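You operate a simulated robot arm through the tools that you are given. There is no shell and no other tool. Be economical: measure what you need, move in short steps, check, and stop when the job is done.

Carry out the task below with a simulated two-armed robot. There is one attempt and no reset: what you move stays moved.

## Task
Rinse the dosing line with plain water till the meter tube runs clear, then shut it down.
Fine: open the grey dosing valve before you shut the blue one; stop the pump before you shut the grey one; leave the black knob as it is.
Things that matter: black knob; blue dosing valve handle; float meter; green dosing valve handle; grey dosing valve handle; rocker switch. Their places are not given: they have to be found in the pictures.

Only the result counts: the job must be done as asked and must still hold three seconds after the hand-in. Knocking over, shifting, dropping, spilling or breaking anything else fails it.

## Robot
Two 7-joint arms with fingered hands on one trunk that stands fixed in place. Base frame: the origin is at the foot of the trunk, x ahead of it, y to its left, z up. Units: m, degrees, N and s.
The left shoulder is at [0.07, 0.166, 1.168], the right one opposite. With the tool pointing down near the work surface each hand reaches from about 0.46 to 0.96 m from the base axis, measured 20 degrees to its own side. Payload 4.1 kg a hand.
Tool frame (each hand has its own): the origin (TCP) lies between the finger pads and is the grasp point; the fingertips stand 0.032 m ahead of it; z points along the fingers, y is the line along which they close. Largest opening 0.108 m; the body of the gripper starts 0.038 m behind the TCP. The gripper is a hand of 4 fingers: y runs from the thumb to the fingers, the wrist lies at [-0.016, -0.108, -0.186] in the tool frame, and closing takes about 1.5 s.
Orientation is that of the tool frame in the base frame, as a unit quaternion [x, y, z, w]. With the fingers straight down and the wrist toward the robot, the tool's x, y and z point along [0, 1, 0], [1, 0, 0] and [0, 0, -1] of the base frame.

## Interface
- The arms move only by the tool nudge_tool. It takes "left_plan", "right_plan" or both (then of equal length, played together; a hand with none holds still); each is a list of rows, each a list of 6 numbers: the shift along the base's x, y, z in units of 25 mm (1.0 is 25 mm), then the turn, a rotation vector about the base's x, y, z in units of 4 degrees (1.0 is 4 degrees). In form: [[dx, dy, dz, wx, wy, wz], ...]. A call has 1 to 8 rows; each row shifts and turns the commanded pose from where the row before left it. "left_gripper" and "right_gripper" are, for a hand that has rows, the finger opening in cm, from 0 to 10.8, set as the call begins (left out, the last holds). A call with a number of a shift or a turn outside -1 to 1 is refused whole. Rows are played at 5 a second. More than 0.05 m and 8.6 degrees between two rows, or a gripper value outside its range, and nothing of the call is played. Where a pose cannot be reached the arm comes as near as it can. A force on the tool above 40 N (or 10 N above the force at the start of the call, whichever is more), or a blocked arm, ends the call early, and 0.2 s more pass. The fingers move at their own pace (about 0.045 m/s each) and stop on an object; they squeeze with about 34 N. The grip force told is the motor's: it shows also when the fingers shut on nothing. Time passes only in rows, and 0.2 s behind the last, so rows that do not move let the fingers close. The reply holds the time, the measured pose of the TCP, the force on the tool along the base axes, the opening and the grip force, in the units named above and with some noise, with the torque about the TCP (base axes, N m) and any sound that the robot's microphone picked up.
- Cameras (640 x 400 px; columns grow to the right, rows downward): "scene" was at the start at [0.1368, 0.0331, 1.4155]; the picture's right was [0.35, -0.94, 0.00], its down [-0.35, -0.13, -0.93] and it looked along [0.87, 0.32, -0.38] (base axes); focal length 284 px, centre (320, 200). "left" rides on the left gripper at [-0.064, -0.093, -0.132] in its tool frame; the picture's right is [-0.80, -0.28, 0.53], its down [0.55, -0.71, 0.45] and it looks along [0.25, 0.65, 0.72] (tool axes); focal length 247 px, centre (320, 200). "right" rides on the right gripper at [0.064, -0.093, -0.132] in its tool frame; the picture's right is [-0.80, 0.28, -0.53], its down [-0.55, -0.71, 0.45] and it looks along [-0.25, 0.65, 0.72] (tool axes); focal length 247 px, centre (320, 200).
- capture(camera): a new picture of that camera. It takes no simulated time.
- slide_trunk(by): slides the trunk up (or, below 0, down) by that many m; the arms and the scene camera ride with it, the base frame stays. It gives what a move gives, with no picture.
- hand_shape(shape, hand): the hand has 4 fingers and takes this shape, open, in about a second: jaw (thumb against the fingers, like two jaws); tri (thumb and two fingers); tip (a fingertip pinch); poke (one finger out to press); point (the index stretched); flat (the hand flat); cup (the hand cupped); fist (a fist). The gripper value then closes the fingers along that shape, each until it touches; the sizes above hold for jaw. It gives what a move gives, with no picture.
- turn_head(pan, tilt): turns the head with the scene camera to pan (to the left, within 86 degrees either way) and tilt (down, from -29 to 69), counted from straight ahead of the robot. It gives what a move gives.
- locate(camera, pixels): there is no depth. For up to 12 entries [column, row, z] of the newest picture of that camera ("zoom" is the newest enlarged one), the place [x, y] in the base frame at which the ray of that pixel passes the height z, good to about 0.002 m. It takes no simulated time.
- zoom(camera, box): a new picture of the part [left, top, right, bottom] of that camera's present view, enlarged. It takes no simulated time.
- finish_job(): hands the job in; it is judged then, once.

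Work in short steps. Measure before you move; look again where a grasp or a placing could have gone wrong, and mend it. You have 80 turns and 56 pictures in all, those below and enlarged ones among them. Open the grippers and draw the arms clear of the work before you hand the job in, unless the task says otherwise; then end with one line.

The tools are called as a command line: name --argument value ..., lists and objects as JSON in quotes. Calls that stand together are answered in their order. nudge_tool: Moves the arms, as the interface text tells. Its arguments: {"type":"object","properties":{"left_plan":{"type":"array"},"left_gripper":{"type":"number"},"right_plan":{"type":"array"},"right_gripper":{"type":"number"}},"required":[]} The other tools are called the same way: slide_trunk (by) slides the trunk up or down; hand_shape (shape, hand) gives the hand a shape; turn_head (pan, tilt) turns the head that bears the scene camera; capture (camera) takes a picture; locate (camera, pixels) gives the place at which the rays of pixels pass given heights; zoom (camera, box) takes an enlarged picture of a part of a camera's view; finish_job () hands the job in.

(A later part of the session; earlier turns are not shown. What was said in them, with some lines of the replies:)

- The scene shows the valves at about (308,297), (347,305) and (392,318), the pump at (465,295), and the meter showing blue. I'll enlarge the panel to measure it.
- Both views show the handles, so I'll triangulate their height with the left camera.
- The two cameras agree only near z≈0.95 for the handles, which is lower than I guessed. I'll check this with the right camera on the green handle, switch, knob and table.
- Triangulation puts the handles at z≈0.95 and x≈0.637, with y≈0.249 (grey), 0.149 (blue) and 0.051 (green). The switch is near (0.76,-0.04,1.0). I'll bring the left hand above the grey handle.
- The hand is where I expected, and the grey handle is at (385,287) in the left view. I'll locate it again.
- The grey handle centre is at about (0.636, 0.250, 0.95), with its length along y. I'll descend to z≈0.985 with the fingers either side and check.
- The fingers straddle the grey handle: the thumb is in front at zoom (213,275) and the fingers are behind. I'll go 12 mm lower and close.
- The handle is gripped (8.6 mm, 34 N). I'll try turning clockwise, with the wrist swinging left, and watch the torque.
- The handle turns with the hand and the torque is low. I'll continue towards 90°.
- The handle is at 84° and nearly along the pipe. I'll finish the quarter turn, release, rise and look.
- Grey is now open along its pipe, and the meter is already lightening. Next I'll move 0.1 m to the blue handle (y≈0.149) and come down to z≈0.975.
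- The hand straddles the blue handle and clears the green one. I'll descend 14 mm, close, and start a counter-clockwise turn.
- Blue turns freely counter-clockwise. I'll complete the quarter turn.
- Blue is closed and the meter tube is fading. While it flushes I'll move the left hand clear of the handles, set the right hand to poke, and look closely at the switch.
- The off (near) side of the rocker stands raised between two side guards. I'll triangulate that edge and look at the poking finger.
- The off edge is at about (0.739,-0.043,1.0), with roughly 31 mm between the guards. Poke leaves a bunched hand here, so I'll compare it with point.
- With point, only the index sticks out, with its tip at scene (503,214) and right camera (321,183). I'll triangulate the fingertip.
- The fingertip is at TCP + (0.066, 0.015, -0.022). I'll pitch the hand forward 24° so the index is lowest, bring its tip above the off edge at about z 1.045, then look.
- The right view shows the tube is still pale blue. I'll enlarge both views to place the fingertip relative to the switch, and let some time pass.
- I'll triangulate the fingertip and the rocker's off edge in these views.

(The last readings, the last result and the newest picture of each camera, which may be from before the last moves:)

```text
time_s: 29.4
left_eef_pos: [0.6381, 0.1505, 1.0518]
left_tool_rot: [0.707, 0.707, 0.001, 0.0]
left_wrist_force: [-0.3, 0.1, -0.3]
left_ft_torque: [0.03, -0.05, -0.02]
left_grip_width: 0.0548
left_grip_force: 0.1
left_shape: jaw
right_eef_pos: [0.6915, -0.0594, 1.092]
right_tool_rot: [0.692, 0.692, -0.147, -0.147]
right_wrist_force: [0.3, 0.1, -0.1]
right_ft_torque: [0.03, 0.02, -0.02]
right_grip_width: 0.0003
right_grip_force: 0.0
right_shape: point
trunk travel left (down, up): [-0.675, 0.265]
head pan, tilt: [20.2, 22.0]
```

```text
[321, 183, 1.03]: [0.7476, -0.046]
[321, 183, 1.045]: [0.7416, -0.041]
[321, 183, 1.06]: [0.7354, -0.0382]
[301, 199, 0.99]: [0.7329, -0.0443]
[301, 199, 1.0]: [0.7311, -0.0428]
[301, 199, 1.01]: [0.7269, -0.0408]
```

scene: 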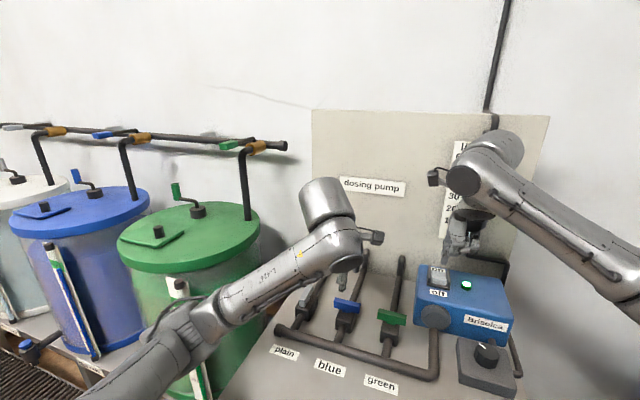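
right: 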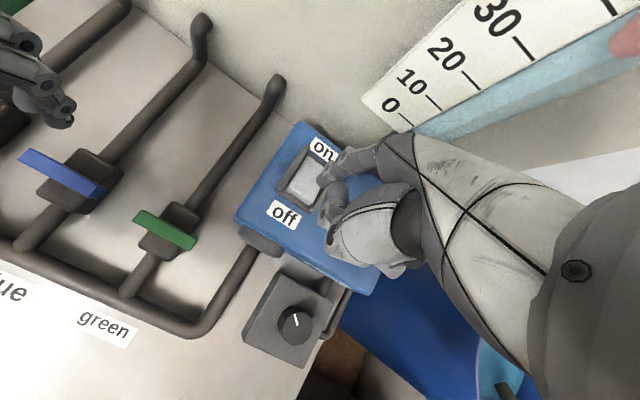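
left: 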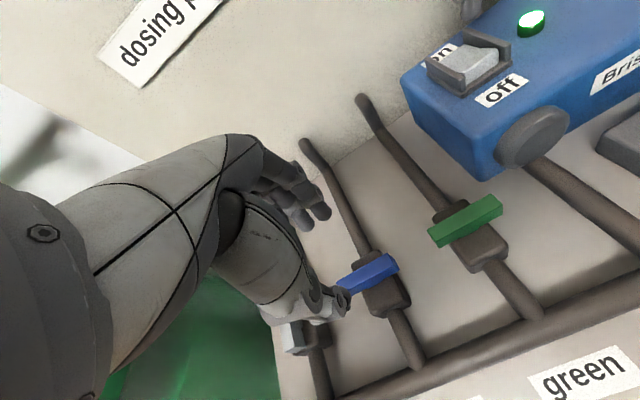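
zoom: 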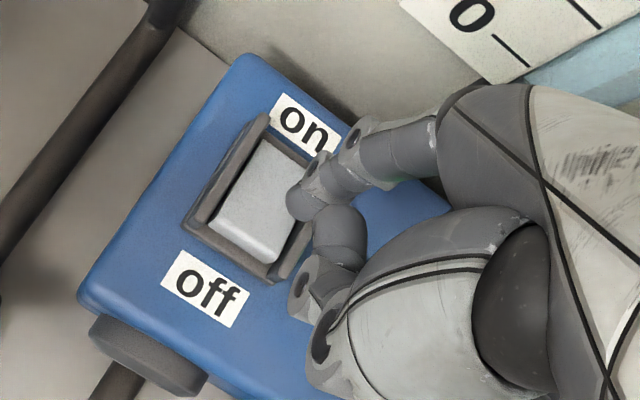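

The fingertip is at about (0.742,-0.043,1.043), right above the off edge (0.735,-0.042,1.0). While the line rinses I'll move the left hand above the grey handle and turn it to match.

nudge_tool --left_plan '[[0, 0.66, 0, 0, 0, -1], [0, 0.66, 0, 0, 0, -1], [0, 0.66, 0, 0, 0, -1], [0, 0.66, 0, 0, 0, -1], [0, 0.66, 0, 0, 0, -1], [0, 0.66, 0, 0, 0, -1], [0, 0, 0, 0, 0, -1], [0, 0, 0, 0, 0, -1]]'

nudge_tool --left_plan '[[0, 0, 0, 0, 0, -1], [0, 0, 0, 0, 0, -1], [0, 0, 0, 0, 0, -1], [0, 0, 0, 0, 0, -1], [0, 0, 0, 0, 0, -1], [0, 0, 0, 0, 0, -1], [0, 0, 0, 0, 0, -1], [0, 0, 0, 0, 0, -1]]'

nudge_tool --left_plan '[[0, 0, 0, 0, 0, -1], [0, 0, 0, 0, 0, -1], [0, 0, 0, 0, 0, -1], [0, 0, 0, 0, 0, -1], [0, 0, 0, 0, 0, -1], [0, 0, 0, 0, 0, -1], [0, 0, 0, 0, 0, -0.5], [0, 0, 0, 0, 0, 0]]'

capture --camera "right"

```text
time_s: 31.2
left_eef_pos: [0.6369, 0.2493, 1.0516]
left_tool_rot: [0.875, 0.484, 0.0, 0.0]
left_wrist_force: [-0.1, 0.2, 0.0]
left_ft_torque: [-0.01, 0.03, 0.01]
left_grip_width: 0.0547
left_grip_force: 0.0
left_shape: jaw
right_eef_pos: [0.692, -0.0581, 1.0928]
right_tool_rot: [0.691, 0.692, -0.147, -0.147]
right_wrist_force: [0.1, -0.7, -0.4]
right_ft_torque: [0.01, -0.02, -0.01]
right_grip_width: 0.0
right_grip_force: 0.1
right_shape: point
trunk travel left (down, up): [-0.675, 0.265]
head pan, tilt: [20.2, 22.0]
```

```text
time_s: 33.0
left_eef_pos: [0.6365, 0.2497, 1.0516]
left_tool_rot: [0.974, 0.225, 0.0, 0.0]
left_wrist_force: [0.2, 0.5, -0.1]
left_ft_torque: [0.0, -0.01, 0.02]
left_grip_width: 0.0546
left_grip_force: 0.0
left_shape: jaw
right_eef_pos: [0.6912, -0.0586, 1.0918]
right_tool_rot: [0.691, 0.692, -0.147, -0.147]
right_wrist_force: [0.6, 0.8, -0.4]
right_ft_torque: [-0.01, 0.02, -0.02]
right_grip_width: 0.0
right_grip_force: 0.1
right_shape: point
trunk travel left (down, up): [-0.675, 0.265]
head pan, tilt: [20.2, 22.0]
```

```text
time_s: 34.8
left_eef_pos: [0.6369, 0.2502, 1.0511]
left_tool_rot: [1.0, -0.001, 0.001, -0.001]
left_wrist_force: [-0.9, 0.3, -0.4]
left_ft_torque: [-0.01, 0.0, -0.02]
left_grip_width: 0.0547
left_grip_force: 0.0
left_shape: jaw
right_eef_pos: [0.6923, -0.0586, 1.0924]
right_tool_rot: [0.692, 0.691, -0.147, -0.148]
right_wrist_force: [0.2, -0.6, 0.2]
right_ft_torque: [0.03, -0.01, 0.03]
right_grip_width: 0.0
right_grip_force: 0.1
right_shape: point
trunk travel left (down, up): [-0.675, 0.265]
head pan, tilt: [20.2, 22.0]
```

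```text
23 pictures are left
```

right: 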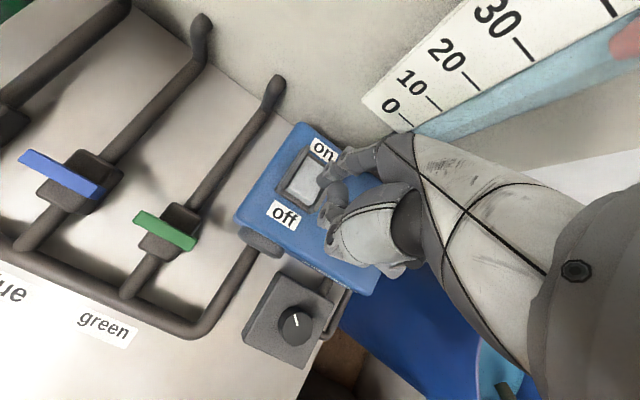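

The tube is still pale blue-grey. I'll wait about 9 s more and compare colours.

zoom --camera "right" --box '[400, 0, 640, 150]'

nudge_tool --left_plan '[[0, 0, 0, 0, 0, 0], [0, 0, 0, 0, 0, 0], [0, 0, 0, 0, 0, 0], [0, 0, 0, 0, 0, 0], [0, 0, 0, 0, 0, 0], [0, 0, 0, 0, 0, 0], [0, 0, 0, 0, 0, 0], [0, 0, 0, 0, 0, 0]]'

nudge_tool --left_plan '[[0, 0, 0, 0, 0, 0], [0, 0, 0, 0, 0, 0], [0, 0, 0, 0, 0, 0], [0, 0, 0, 0, 0, 0], [0, 0, 0, 0, 0, 0], [0, 0, 0, 0, 0, 0], [0, 0, 0, 0, 0, 0], [0, 0, 0, 0, 0, 0]]'

nudge_tool --left_plan '[[0, 0, 0, 0, 0, 0], [0, 0, 0, 0, 0, 0], [0, 0, 0, 0, 0, 0], [0, 0, 0, 0, 0, 0], [0, 0, 0, 0, 0, 0], [0, 0, 0, 0, 0, 0], [0, 0, 0, 0, 0, 0], [0, 0, 0, 0, 0, 0]]'

nudge_tool --left_plan '[[0, 0, 0, 0, 0, 0], [0, 0, 0, 0, 0, 0], [0, 0, 0, 0, 0, 0], [0, 0, 0, 0, 0, 0], [0, 0, 0, 0, 0, 0], [0, 0, 0, 0, 0, 0], [0, 0, 0, 0, 0, 0], [0, 0, 0, 0, 0, 0]]'

nudge_tool --left_plan '[[0, 0, 0, 0, 0, 0], [0, 0, 0, 0, 0, 0], [0, 0, 0, 0, 0, 0], [0, 0, 0, 0, 0, 0], [0, 0, 0, 0, 0, 0], [0, 0, 0, 0, 0, 0], [0, 0, 0, 0, 0, 0], [0, 0, 0, 0, 0, 0]]'

zoom --camera "right" --box '[400, 0, 640, 150]'

```text
2.67 times, centred on (520, 75) of right
```

zoom: 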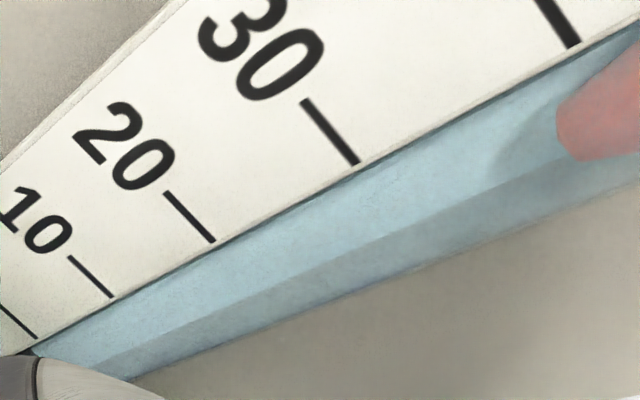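

```text
time_s: 36.6
left_eef_pos: [0.6367, 0.2501, 1.0506]
left_tool_rot: [1.0, -0.001, 0.0, 0.0]
left_wrist_force: [0.3, 0.1, 0.1]
left_ft_torque: [0.01, 0.01, -0.03]
left_grip_width: 0.0545
left_grip_force: 0.0
left_shape: jaw
right_eef_pos: [0.6916, -0.0586, 1.0927]
right_tool_rot: [0.691, 0.692, -0.146, -0.147]
right_wrist_force: [0.3, 0.0, -0.5]
right_ft_torque: [-0.02, 0.01, -0.01]
right_grip_width: 0.0
right_grip_force: 0.0
right_shape: point
trunk travel left (down, up): [-0.675, 0.265]
head pan, tilt: [20.2, 22.0]
```

```text
time_s: 38.4
left_eef_pos: [0.6383, 0.2498, 1.051]
left_tool_rot: [1.0, 0.0, 0.0, 0.0]
left_wrist_force: [0.0, -0.5, 0.3]
left_ft_torque: [0.01, -0.01, -0.01]
left_grip_width: 0.0549
left_grip_force: 0.0
left_shape: jaw
right_eef_pos: [0.692, -0.0589, 1.0936]
right_tool_rot: [0.692, 0.692, -0.148, -0.147]
right_wrist_force: [-0.1, 0.0, -0.3]
right_ft_torque: [0.04, 0.03, -0.01]
right_grip_width: 0.0001
right_grip_force: 0.1
right_shape: point
trunk travel left (down, up): [-0.675, 0.265]
head pan, tilt: [20.2, 22.0]
```

```text
time_s: 40.2
left_eef_pos: [0.6372, 0.2496, 1.0519]
left_tool_rot: [1.0, 0.001, 0.0, 0.0]
left_wrist_force: [-0.2, -0.4, 0.6]
left_ft_torque: [-0.03, 0.01, -0.04]
left_grip_width: 0.0545
left_grip_force: 0.1
left_shape: jaw
right_eef_pos: [0.6911, -0.0585, 1.0921]
right_tool_rot: [0.692, 0.692, -0.147, -0.147]
right_wrist_force: [0.4, 0.7, 0.5]
right_ft_torque: [-0.01, 0.01, 0.0]
right_grip_width: 0.0
right_grip_force: 0.1
right_shape: point
trunk travel left (down, up): [-0.675, 0.265]
head pan, tilt: [20.2, 22.0]
```

```text
time_s: 42.0
left_eef_pos: [0.6365, 0.2498, 1.0517]
left_tool_rot: [1.0, 0.0, 0.0, 0.0]
left_wrist_force: [0.4, 0.3, -0.6]
left_ft_torque: [0.01, 0.04, -0.01]
left_grip_width: 0.0547
left_grip_force: 0.1
left_shape: jaw
right_eef_pos: [0.6921, -0.0586, 1.0931]
right_tool_rot: [0.692, 0.692, -0.147, -0.147]
right_wrist_force: [0.5, 0.4, 1.1]
right_ft_torque: [0.01, -0.01, 0.01]
right_grip_width: 0.0
right_grip_force: 0.0
right_shape: point
trunk travel left (down, up): [-0.675, 0.265]
head pan, tilt: [20.2, 22.0]
```

```text
time_s: 43.8
left_eef_pos: [0.6358, 0.2492, 1.0521]
left_tool_rot: [1.0, 0.0, 0.0, 0.0]
left_wrist_force: [0.8, -0.2, -0.3]
left_ft_torque: [0.0, -0.04, 0.03]
left_grip_width: 0.0546
left_grip_force: 0.0
left_shape: jaw
right_eef_pos: [0.6917, -0.0584, 1.0931]
right_tool_rot: [0.692, 0.692, -0.146, -0.147]
right_wrist_force: [-0.3, -0.6, -0.2]
right_ft_torque: [-0.01, 0.03, -0.02]
right_grip_width: 0.0003
right_grip_force: 0.2
right_shape: point
trunk travel left (down, up): [-0.675, 0.265]
head pan, tilt: [20.2, 22.0]
```

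```text
2.67 times, centred on (520, 75) of right
```

zoom: 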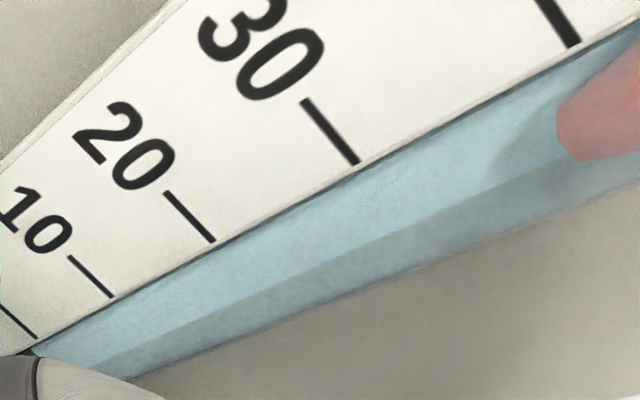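

The tube colour is unchanged over 9 s, so it is steady and appears clear. Before stopping the pump I'll check that the blue handle sits squarely across its pipe compared with green.

zoom --camera "scene" --box '[290, 240, 440, 340]'

locate --camera "zoom" --pixels '[[185, 236, 0.96], [300, 263, 0.96], [370, 282, 0.96], [490, 311, 0.96]]'

```text
4.00 times, centred on (365, 290) of scene
```

zoom: 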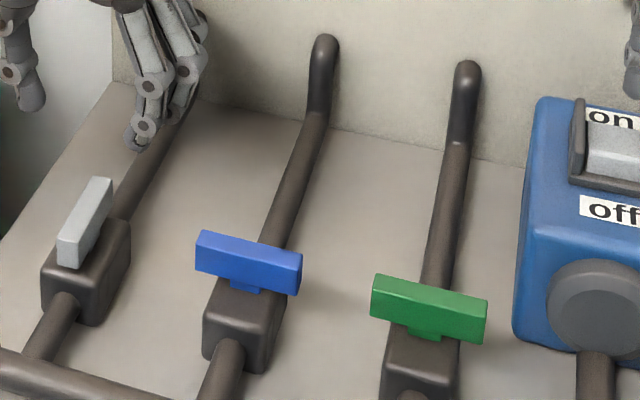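

```text
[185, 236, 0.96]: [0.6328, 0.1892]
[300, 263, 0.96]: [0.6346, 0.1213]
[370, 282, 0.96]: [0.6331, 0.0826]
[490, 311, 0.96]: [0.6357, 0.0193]
```

Blue is square across its pipe like green, and the meter is steady. I'll now press the off side of the rocker straight down.

nudge_tool --right_plan '[[0, 0, -0.6, 0, 0, 0], [0, 0, -0.6, 0, 0, 0], [0, 0, -0.5, 0, 0, 0], [0, 0, -0.2, 0, 0, 0], [0, 0, -0.2, 0, 0, 0], [0, 0, -0.15, 0, 0, 0]]'

zoom --camera "scene" --box '[400, 200, 520, 310]'

```text
time_s: 44.9
left_eef_pos: [0.6371, 0.25, 1.0515]
left_tool_rot: [1.0, 0.0, -0.001, 0.001]
left_wrist_force: [0.4, 0.9, -0.4]
left_ft_torque: [-0.01, 0.05, 0.01]
left_grip_width: 0.0544
left_grip_force: 0.0
left_shape: jaw
right_eef_pos: [0.6926, -0.0572, 1.0544]
right_tool_rot: [0.693, 0.694, -0.137, -0.142]
right_wrist_force: [-1.6, -0.2, 27.7]
right_ft_torque: [0.23, -1.45, -0.05]
right_grip_width: 0.1037
right_grip_force: 0.0
right_shape: point
trunk travel left (down, up): [-0.675, 0.265]
head pan, tilt: [20.2, 22.0]
stopped in row 5 (right hand): the force on the tool passed its limit (the readings are from after the stop); the commanded pose is now the measured one
```

```text
3.64 times, centred on (460, 255) of scene
```

zoom: 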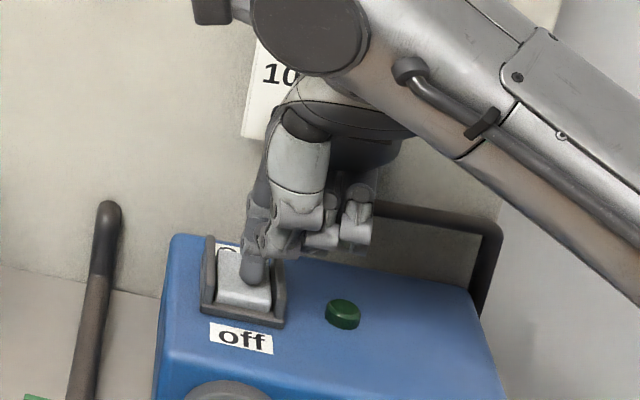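

The green lamp is out, so the pump is off. I'll lift the right hand clear, draw it back, and look.

nudge_tool --right_plan '[[0, 0, 0.6, 0, 0, 0], [0, 0, 1, 0, 0, 0], [0, 0, 1, 0, 0, 0], [-0.2, -0.6, 1, 0, 0, 0], [-0.2, -0.7, 0.8, 0, -1, 0], [-0.2, -0.7, 0.8, 0, -1, 0], [-0.2, -0.7, 0.5, 0, -1, 0], [-0.2, -0.7, 0.5, 0, -1, 0]]'

capture --camera "scene"

```text
time_s: 46.7
left_eef_pos: [0.6345, 0.2496, 1.0528]
left_tool_rot: [1.0, 0.0, -0.001, 0.0]
left_wrist_force: [0.6, 0.1, 0.4]
left_ft_torque: [0.03, -0.01, -0.05]
left_grip_width: 0.0546
left_grip_force: 0.0
left_shape: jaw
right_eef_pos: [0.6679, -0.1436, 1.2061]
right_tool_rot: [0.704, 0.707, -0.044, -0.046]
right_wrist_force: [-0.3, -0.4, -0.3]
right_ft_torque: [0.01, 0.02, 0.0]
right_grip_width: 0.104
right_grip_force: 0.1
right_shape: point
trunk travel left (down, up): [-0.675, 0.265]
head pan, tilt: [20.2, 22.0]
```

```text
18 pictures are left
```

scene: 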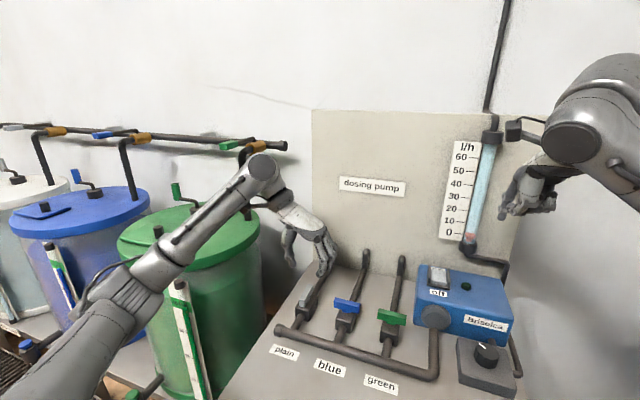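

The pump is off, the float is at 0 and the tube is clear. Now I'll lower the left hand onto the grey handle, grip it and start turning it back.

nudge_tool --left_plan '[[0, 0, -0.8, 0, 0, 0], [0, 0, -0.8, 0, 0, 0], [0, 0, -0.8, 0, 0, 0], [0, 0, -0.4, 0, 0, 0], [0, 0, -0.26, 0, 0, 0], [0, 0, 0, 0, 0, 0]]'

nudge_tool --left_plan '[[0, 0, 0, 0, 0, 0], [0, 0, 0, 0, 0, 0], [0, 0, 0, 0, 0, 0], [0, 0, 0, 0, 0, 0], [0, 0, 0, 0, 0, 0], [0, 0, 0, 0, 0, 0]]' --left_gripper 0

nudge_tool --left_plan '[[0, 0, 0, 0, 0, 1], [0, 0, 0, 0, 0, 1], [0, 0, 0, 0, 0, 1], [0, 0, 0, 0, 0, 1], [0, 0, 0, 0, 0, 1], [0, 0, 0, 0, 0, 1]]'

zoom --camera "scene" --box '[250, 220, 410, 340]'

```text
time_s: 48.1
left_eef_pos: [0.6366, 0.2496, 0.976]
left_tool_rot: [1.0, 0.0, -0.001, 0.0]
left_wrist_force: [0.2, -0.1, -1.1]
left_ft_torque: [0.02, -0.01, 0.0]
left_grip_width: 0.0546
left_grip_force: 0.1
left_shape: jaw
right_eef_pos: [0.6673, -0.144, 1.2063]
right_tool_rot: [0.705, 0.706, -0.044, -0.047]
right_wrist_force: [0.1, -0.3, 0.1]
right_ft_torque: [0.0, -0.02, -0.02]
right_grip_width: 0.1036
right_grip_force: 0.1
right_shape: point
trunk travel left (down, up): [-0.675, 0.265]
head pan, tilt: [20.2, 22.0]
```

```text
time_s: 49.5
left_eef_pos: [0.6357, 0.2496, 0.9755]
left_tool_rot: [1.0, 0.0, 0.0, 0.0]
left_wrist_force: [-0.7, 0.1, -1.4]
left_ft_torque: [0.0, -0.03, -0.02]
left_grip_width: 0.0087
left_grip_force: 34.3
left_shape: jaw
right_eef_pos: [0.6676, -0.1411, 1.2053]
right_tool_rot: [0.705, 0.706, -0.045, -0.046]
right_wrist_force: [-0.3, 0.0, -0.1]
right_ft_torque: [0.0, 0.03, 0.03]
right_grip_width: 0.1032
right_grip_force: 0.1
right_shape: point
trunk travel left (down, up): [-0.675, 0.265]
head pan, tilt: [20.2, 22.0]
```

```text
time_s: 50.9
left_eef_pos: [0.6373, 0.251, 0.9745]
left_tool_rot: [0.978, 0.209, 0.001, 0.001]
left_wrist_force: [-1.2, 2.0, -0.5]
left_ft_torque: [0.03, 0.04, -0.01]
left_grip_width: 0.0088
left_grip_force: 34.0
left_shape: jaw
right_eef_pos: [0.6679, -0.1426, 1.2065]
right_tool_rot: [0.705, 0.706, -0.045, -0.048]
right_wrist_force: [-0.1, -0.1, -0.1]
right_ft_torque: [0.02, -0.02, -0.01]
right_grip_width: 0.1038
right_grip_force: 0.0
right_shape: point
trunk travel left (down, up): [-0.675, 0.265]
head pan, tilt: [20.2, 22.0]
```

```text
3.33 times, centred on (330, 280) of scene
```

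zoom: 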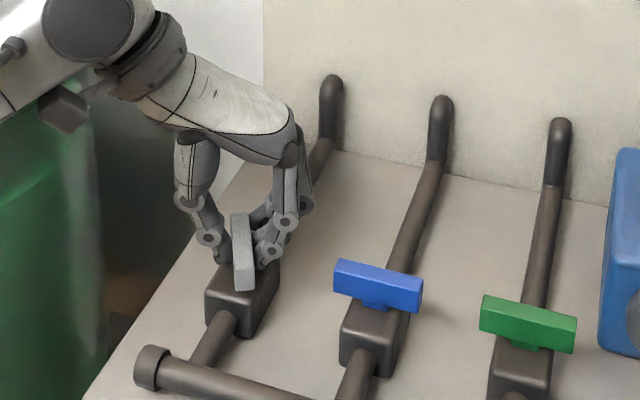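

The grey handle is turning with the hand. I'll complete the remaining 66°, release and rise.

nudge_tool --left_plan '[[0, 0, 0, 0, 0, 1], [0, 0, 0, 0, 0, 1], [0, 0, 0, 0, 0, 1], [0, 0, 0, 0, 0, 1], [0, 0, 0, 0, 0, 1], [0, 0, 0, 0, 0, 1], [0, 0, 0, 0, 0, 1], [0, 0, 0, 0, 0, 1]]'

nudge_tool --left_plan '[[0, 0, 0, 0, 0, 1], [0, 0, 0, 0, 0, 1], [0, 0, 0, 0, 0, 1], [0, 0, 0, 0, 0, 1], [0, 0, 0, 0, 0, 1], [0, 0, 0, 0, 0, 1], [0, 0, 0, 0, 0, 1], [0, 0, 0, 0, 0, 1]]'

nudge_tool --left_plan '[[0, 0, 0, 0, 0, 0.5], [0, 0, 0, 0, 0, 0], [0, 0, 0, 0, 0, 0]]'

nudge_tool --left_plan '[[0, 0, 0, 0, 0, 0], [0, 0, 0, 0, 0, 0], [0, 0, 0, 0, 0, 0], [0, 0, 0, 0, 0, 0], [0, 0, 0.8, 0, 0, 0], [0, 0, 1, 0, 0, 0], [0, 0, 1, 0, 0, 0], [0, 0, 1, 0, 0, 0]]' --left_gripper 6

nudge_tool --left_plan '[[-0.3, 0.9, 0.9, 0, 0, 0], [-0.3, 0.9, 0.9, 0, 0, 0], [-0.3, 0.9, 0.9, 0, 0, 0], [-0.3, 0.9, 0.9, 0, 0, 0], [-0.3, 0.9, 0.9, 0, 0, 0], [-0.3, 0.9, 0.9, 0, 0, 0], [0, 0, 0, 0, 0, 0]]' --left_gripper 10.5

hand_shape --shape "jaw" --hand "right"

capture --camera "scene"

zoom --camera "scene" --box '[270, 230, 430, 340]'

zoom --camera "scene" --box '[400, 130, 540, 390]'

```text
time_s: 52.7
left_eef_pos: [0.636, 0.2513, 0.9757]
left_tool_rot: [0.882, 0.471, 0.0, 0.0]
left_wrist_force: [-2.2, 7.2, 0.0]
left_ft_torque: [0.19, 0.05, -0.1]
left_grip_width: 0.0086
left_grip_force: 33.9
left_shape: jaw
right_eef_pos: [0.6676, -0.1415, 1.206]
right_tool_rot: [0.705, 0.706, -0.044, -0.047]
right_wrist_force: [-0.5, -0.5, -0.6]
right_ft_torque: [-0.01, -0.02, -0.01]
right_grip_width: 0.1036
right_grip_force: 0.1
right_shape: point
trunk travel left (down, up): [-0.675, 0.265]
head pan, tilt: [20.2, 22.0]
```

```text
time_s: 54.5
left_eef_pos: [0.6352, 0.2516, 0.9763]
left_tool_rot: [0.719, 0.695, -0.001, 0.001]
left_wrist_force: [-5.0, 10.0, -0.4]
left_ft_torque: [0.26, 0.14, -0.09]
left_grip_width: 0.0088
left_grip_force: 33.2
left_shape: jaw
right_eef_pos: [0.6667, -0.1412, 1.2052]
right_tool_rot: [0.705, 0.706, -0.045, -0.046]
right_wrist_force: [-0.6, 0.1, 0.6]
right_ft_torque: [-0.02, 0.0, 0.03]
right_grip_width: 0.1038
right_grip_force: 0.1
right_shape: point
trunk travel left (down, up): [-0.675, 0.265]
head pan, tilt: [20.2, 22.0]
```

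```text
time_s: 55.3
left_eef_pos: [0.6358, 0.2505, 0.9757]
left_tool_rot: [0.707, 0.707, 0.0, 0.001]
left_wrist_force: [-3.9, 12.8, -0.2]
left_ft_torque: [0.29, 0.13, -0.19]
left_grip_width: 0.0085
left_grip_force: 33.8
left_shape: jaw
right_eef_pos: [0.6676, -0.14, 1.2054]
right_tool_rot: [0.705, 0.706, -0.044, -0.047]
right_wrist_force: [0.1, 0.1, 0.4]
right_ft_torque: [-0.02, 0.05, 0.01]
right_grip_width: 0.1035
right_grip_force: 0.0
right_shape: point
trunk travel left (down, up): [-0.675, 0.265]
head pan, tilt: [20.2, 22.0]
```

```text
time_s: 57.1
left_eef_pos: [0.6371, 0.2498, 1.0719]
left_tool_rot: [0.707, 0.707, 0.0, 0.0]
left_wrist_force: [-0.2, 0.6, -1.0]
left_ft_torque: [0.0, 0.02, 0.03]
left_grip_width: 0.0598
left_grip_force: 0.0
left_shape: jaw
right_eef_pos: [0.6679, -0.1419, 1.2058]
right_tool_rot: [0.705, 0.706, -0.045, -0.048]
right_wrist_force: [0.4, 0.5, 0.8]
right_ft_torque: [0.03, 0.04, 0.0]
right_grip_width: 0.1039
right_grip_force: 0.0
right_shape: point
trunk travel left (down, up): [-0.675, 0.265]
head pan, tilt: [20.2, 22.0]
```

```text
time_s: 58.7
left_eef_pos: [0.5916, 0.3836, 1.206]
left_tool_rot: [0.707, 0.707, 0.0, 0.0]
left_wrist_force: [0.4, 0.5, -0.3]
left_ft_torque: [0.03, 0.05, 0.01]
left_grip_width: 0.1047
left_grip_force: 0.0
left_shape: jaw
right_eef_pos: [0.6698, -0.1432, 1.2051]
right_tool_rot: [0.705, 0.706, -0.045, -0.047]
right_wrist_force: [0.0, -0.8, 0.6]
right_ft_torque: [-0.01, 0.02, -0.01]
right_grip_width: 0.1038
right_grip_force: 0.0
right_shape: point
trunk travel left (down, up): [-0.675, 0.265]
head pan, tilt: [20.2, 22.0]
```

```text
time_s: 59.6
left_eef_pos: [0.5926, 0.3836, 1.2063]
left_tool_rot: [0.707, 0.707, 0.001, 0.0]
left_wrist_force: [0.7, 1.1, 0.1]
left_ft_torque: [-0.01, 0.01, -0.02]
left_grip_width: 0.105
left_grip_force: 0.1
left_shape: jaw
right_eef_pos: [0.6684, -0.1427, 1.2048]
right_tool_rot: [0.705, 0.706, -0.045, -0.046]
right_wrist_force: [0.5, 0.6, -1.0]
right_ft_torque: [-0.02, -0.01, 0.0]
right_grip_width: 0.1077
right_grip_force: 0.0
right_shape: jaw
trunk travel left (down, up): [-0.675, 0.265]
head pan, tilt: [20.2, 22.0]
```

```text
16 pictures are left
```

scene: 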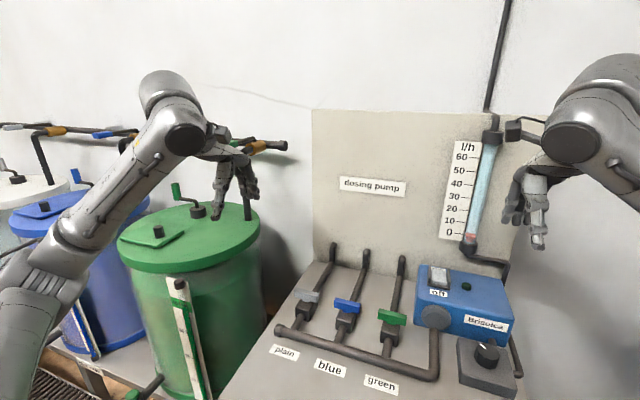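

```text
3.64 times, centred on (350, 285) of scene
```

zoom: 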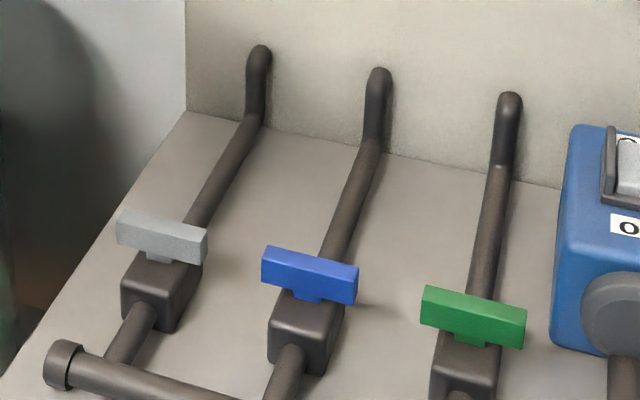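

```text
1.54 times, centred on (470, 260) of scene
```

zoom: 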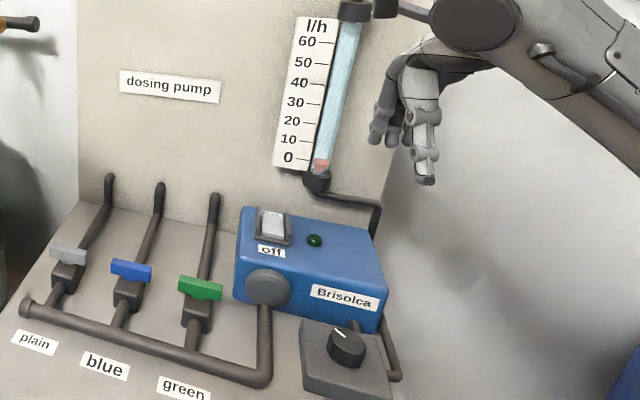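

All three valves are shut across their pipes, the pump lamp is out, the float is at 0, the tube is clear and the knob is unmoved. The arms are open and clear, so I'm handing in.

finish_job

```text
The job is handed in.
```

I rinsed the dosing line with plain water until the meter tube's colour stopped changing (a pale, water-like tint), then shut it down. I opened grey, shut blue, stopped the pump, then shut grey, and left the black knob untouched.
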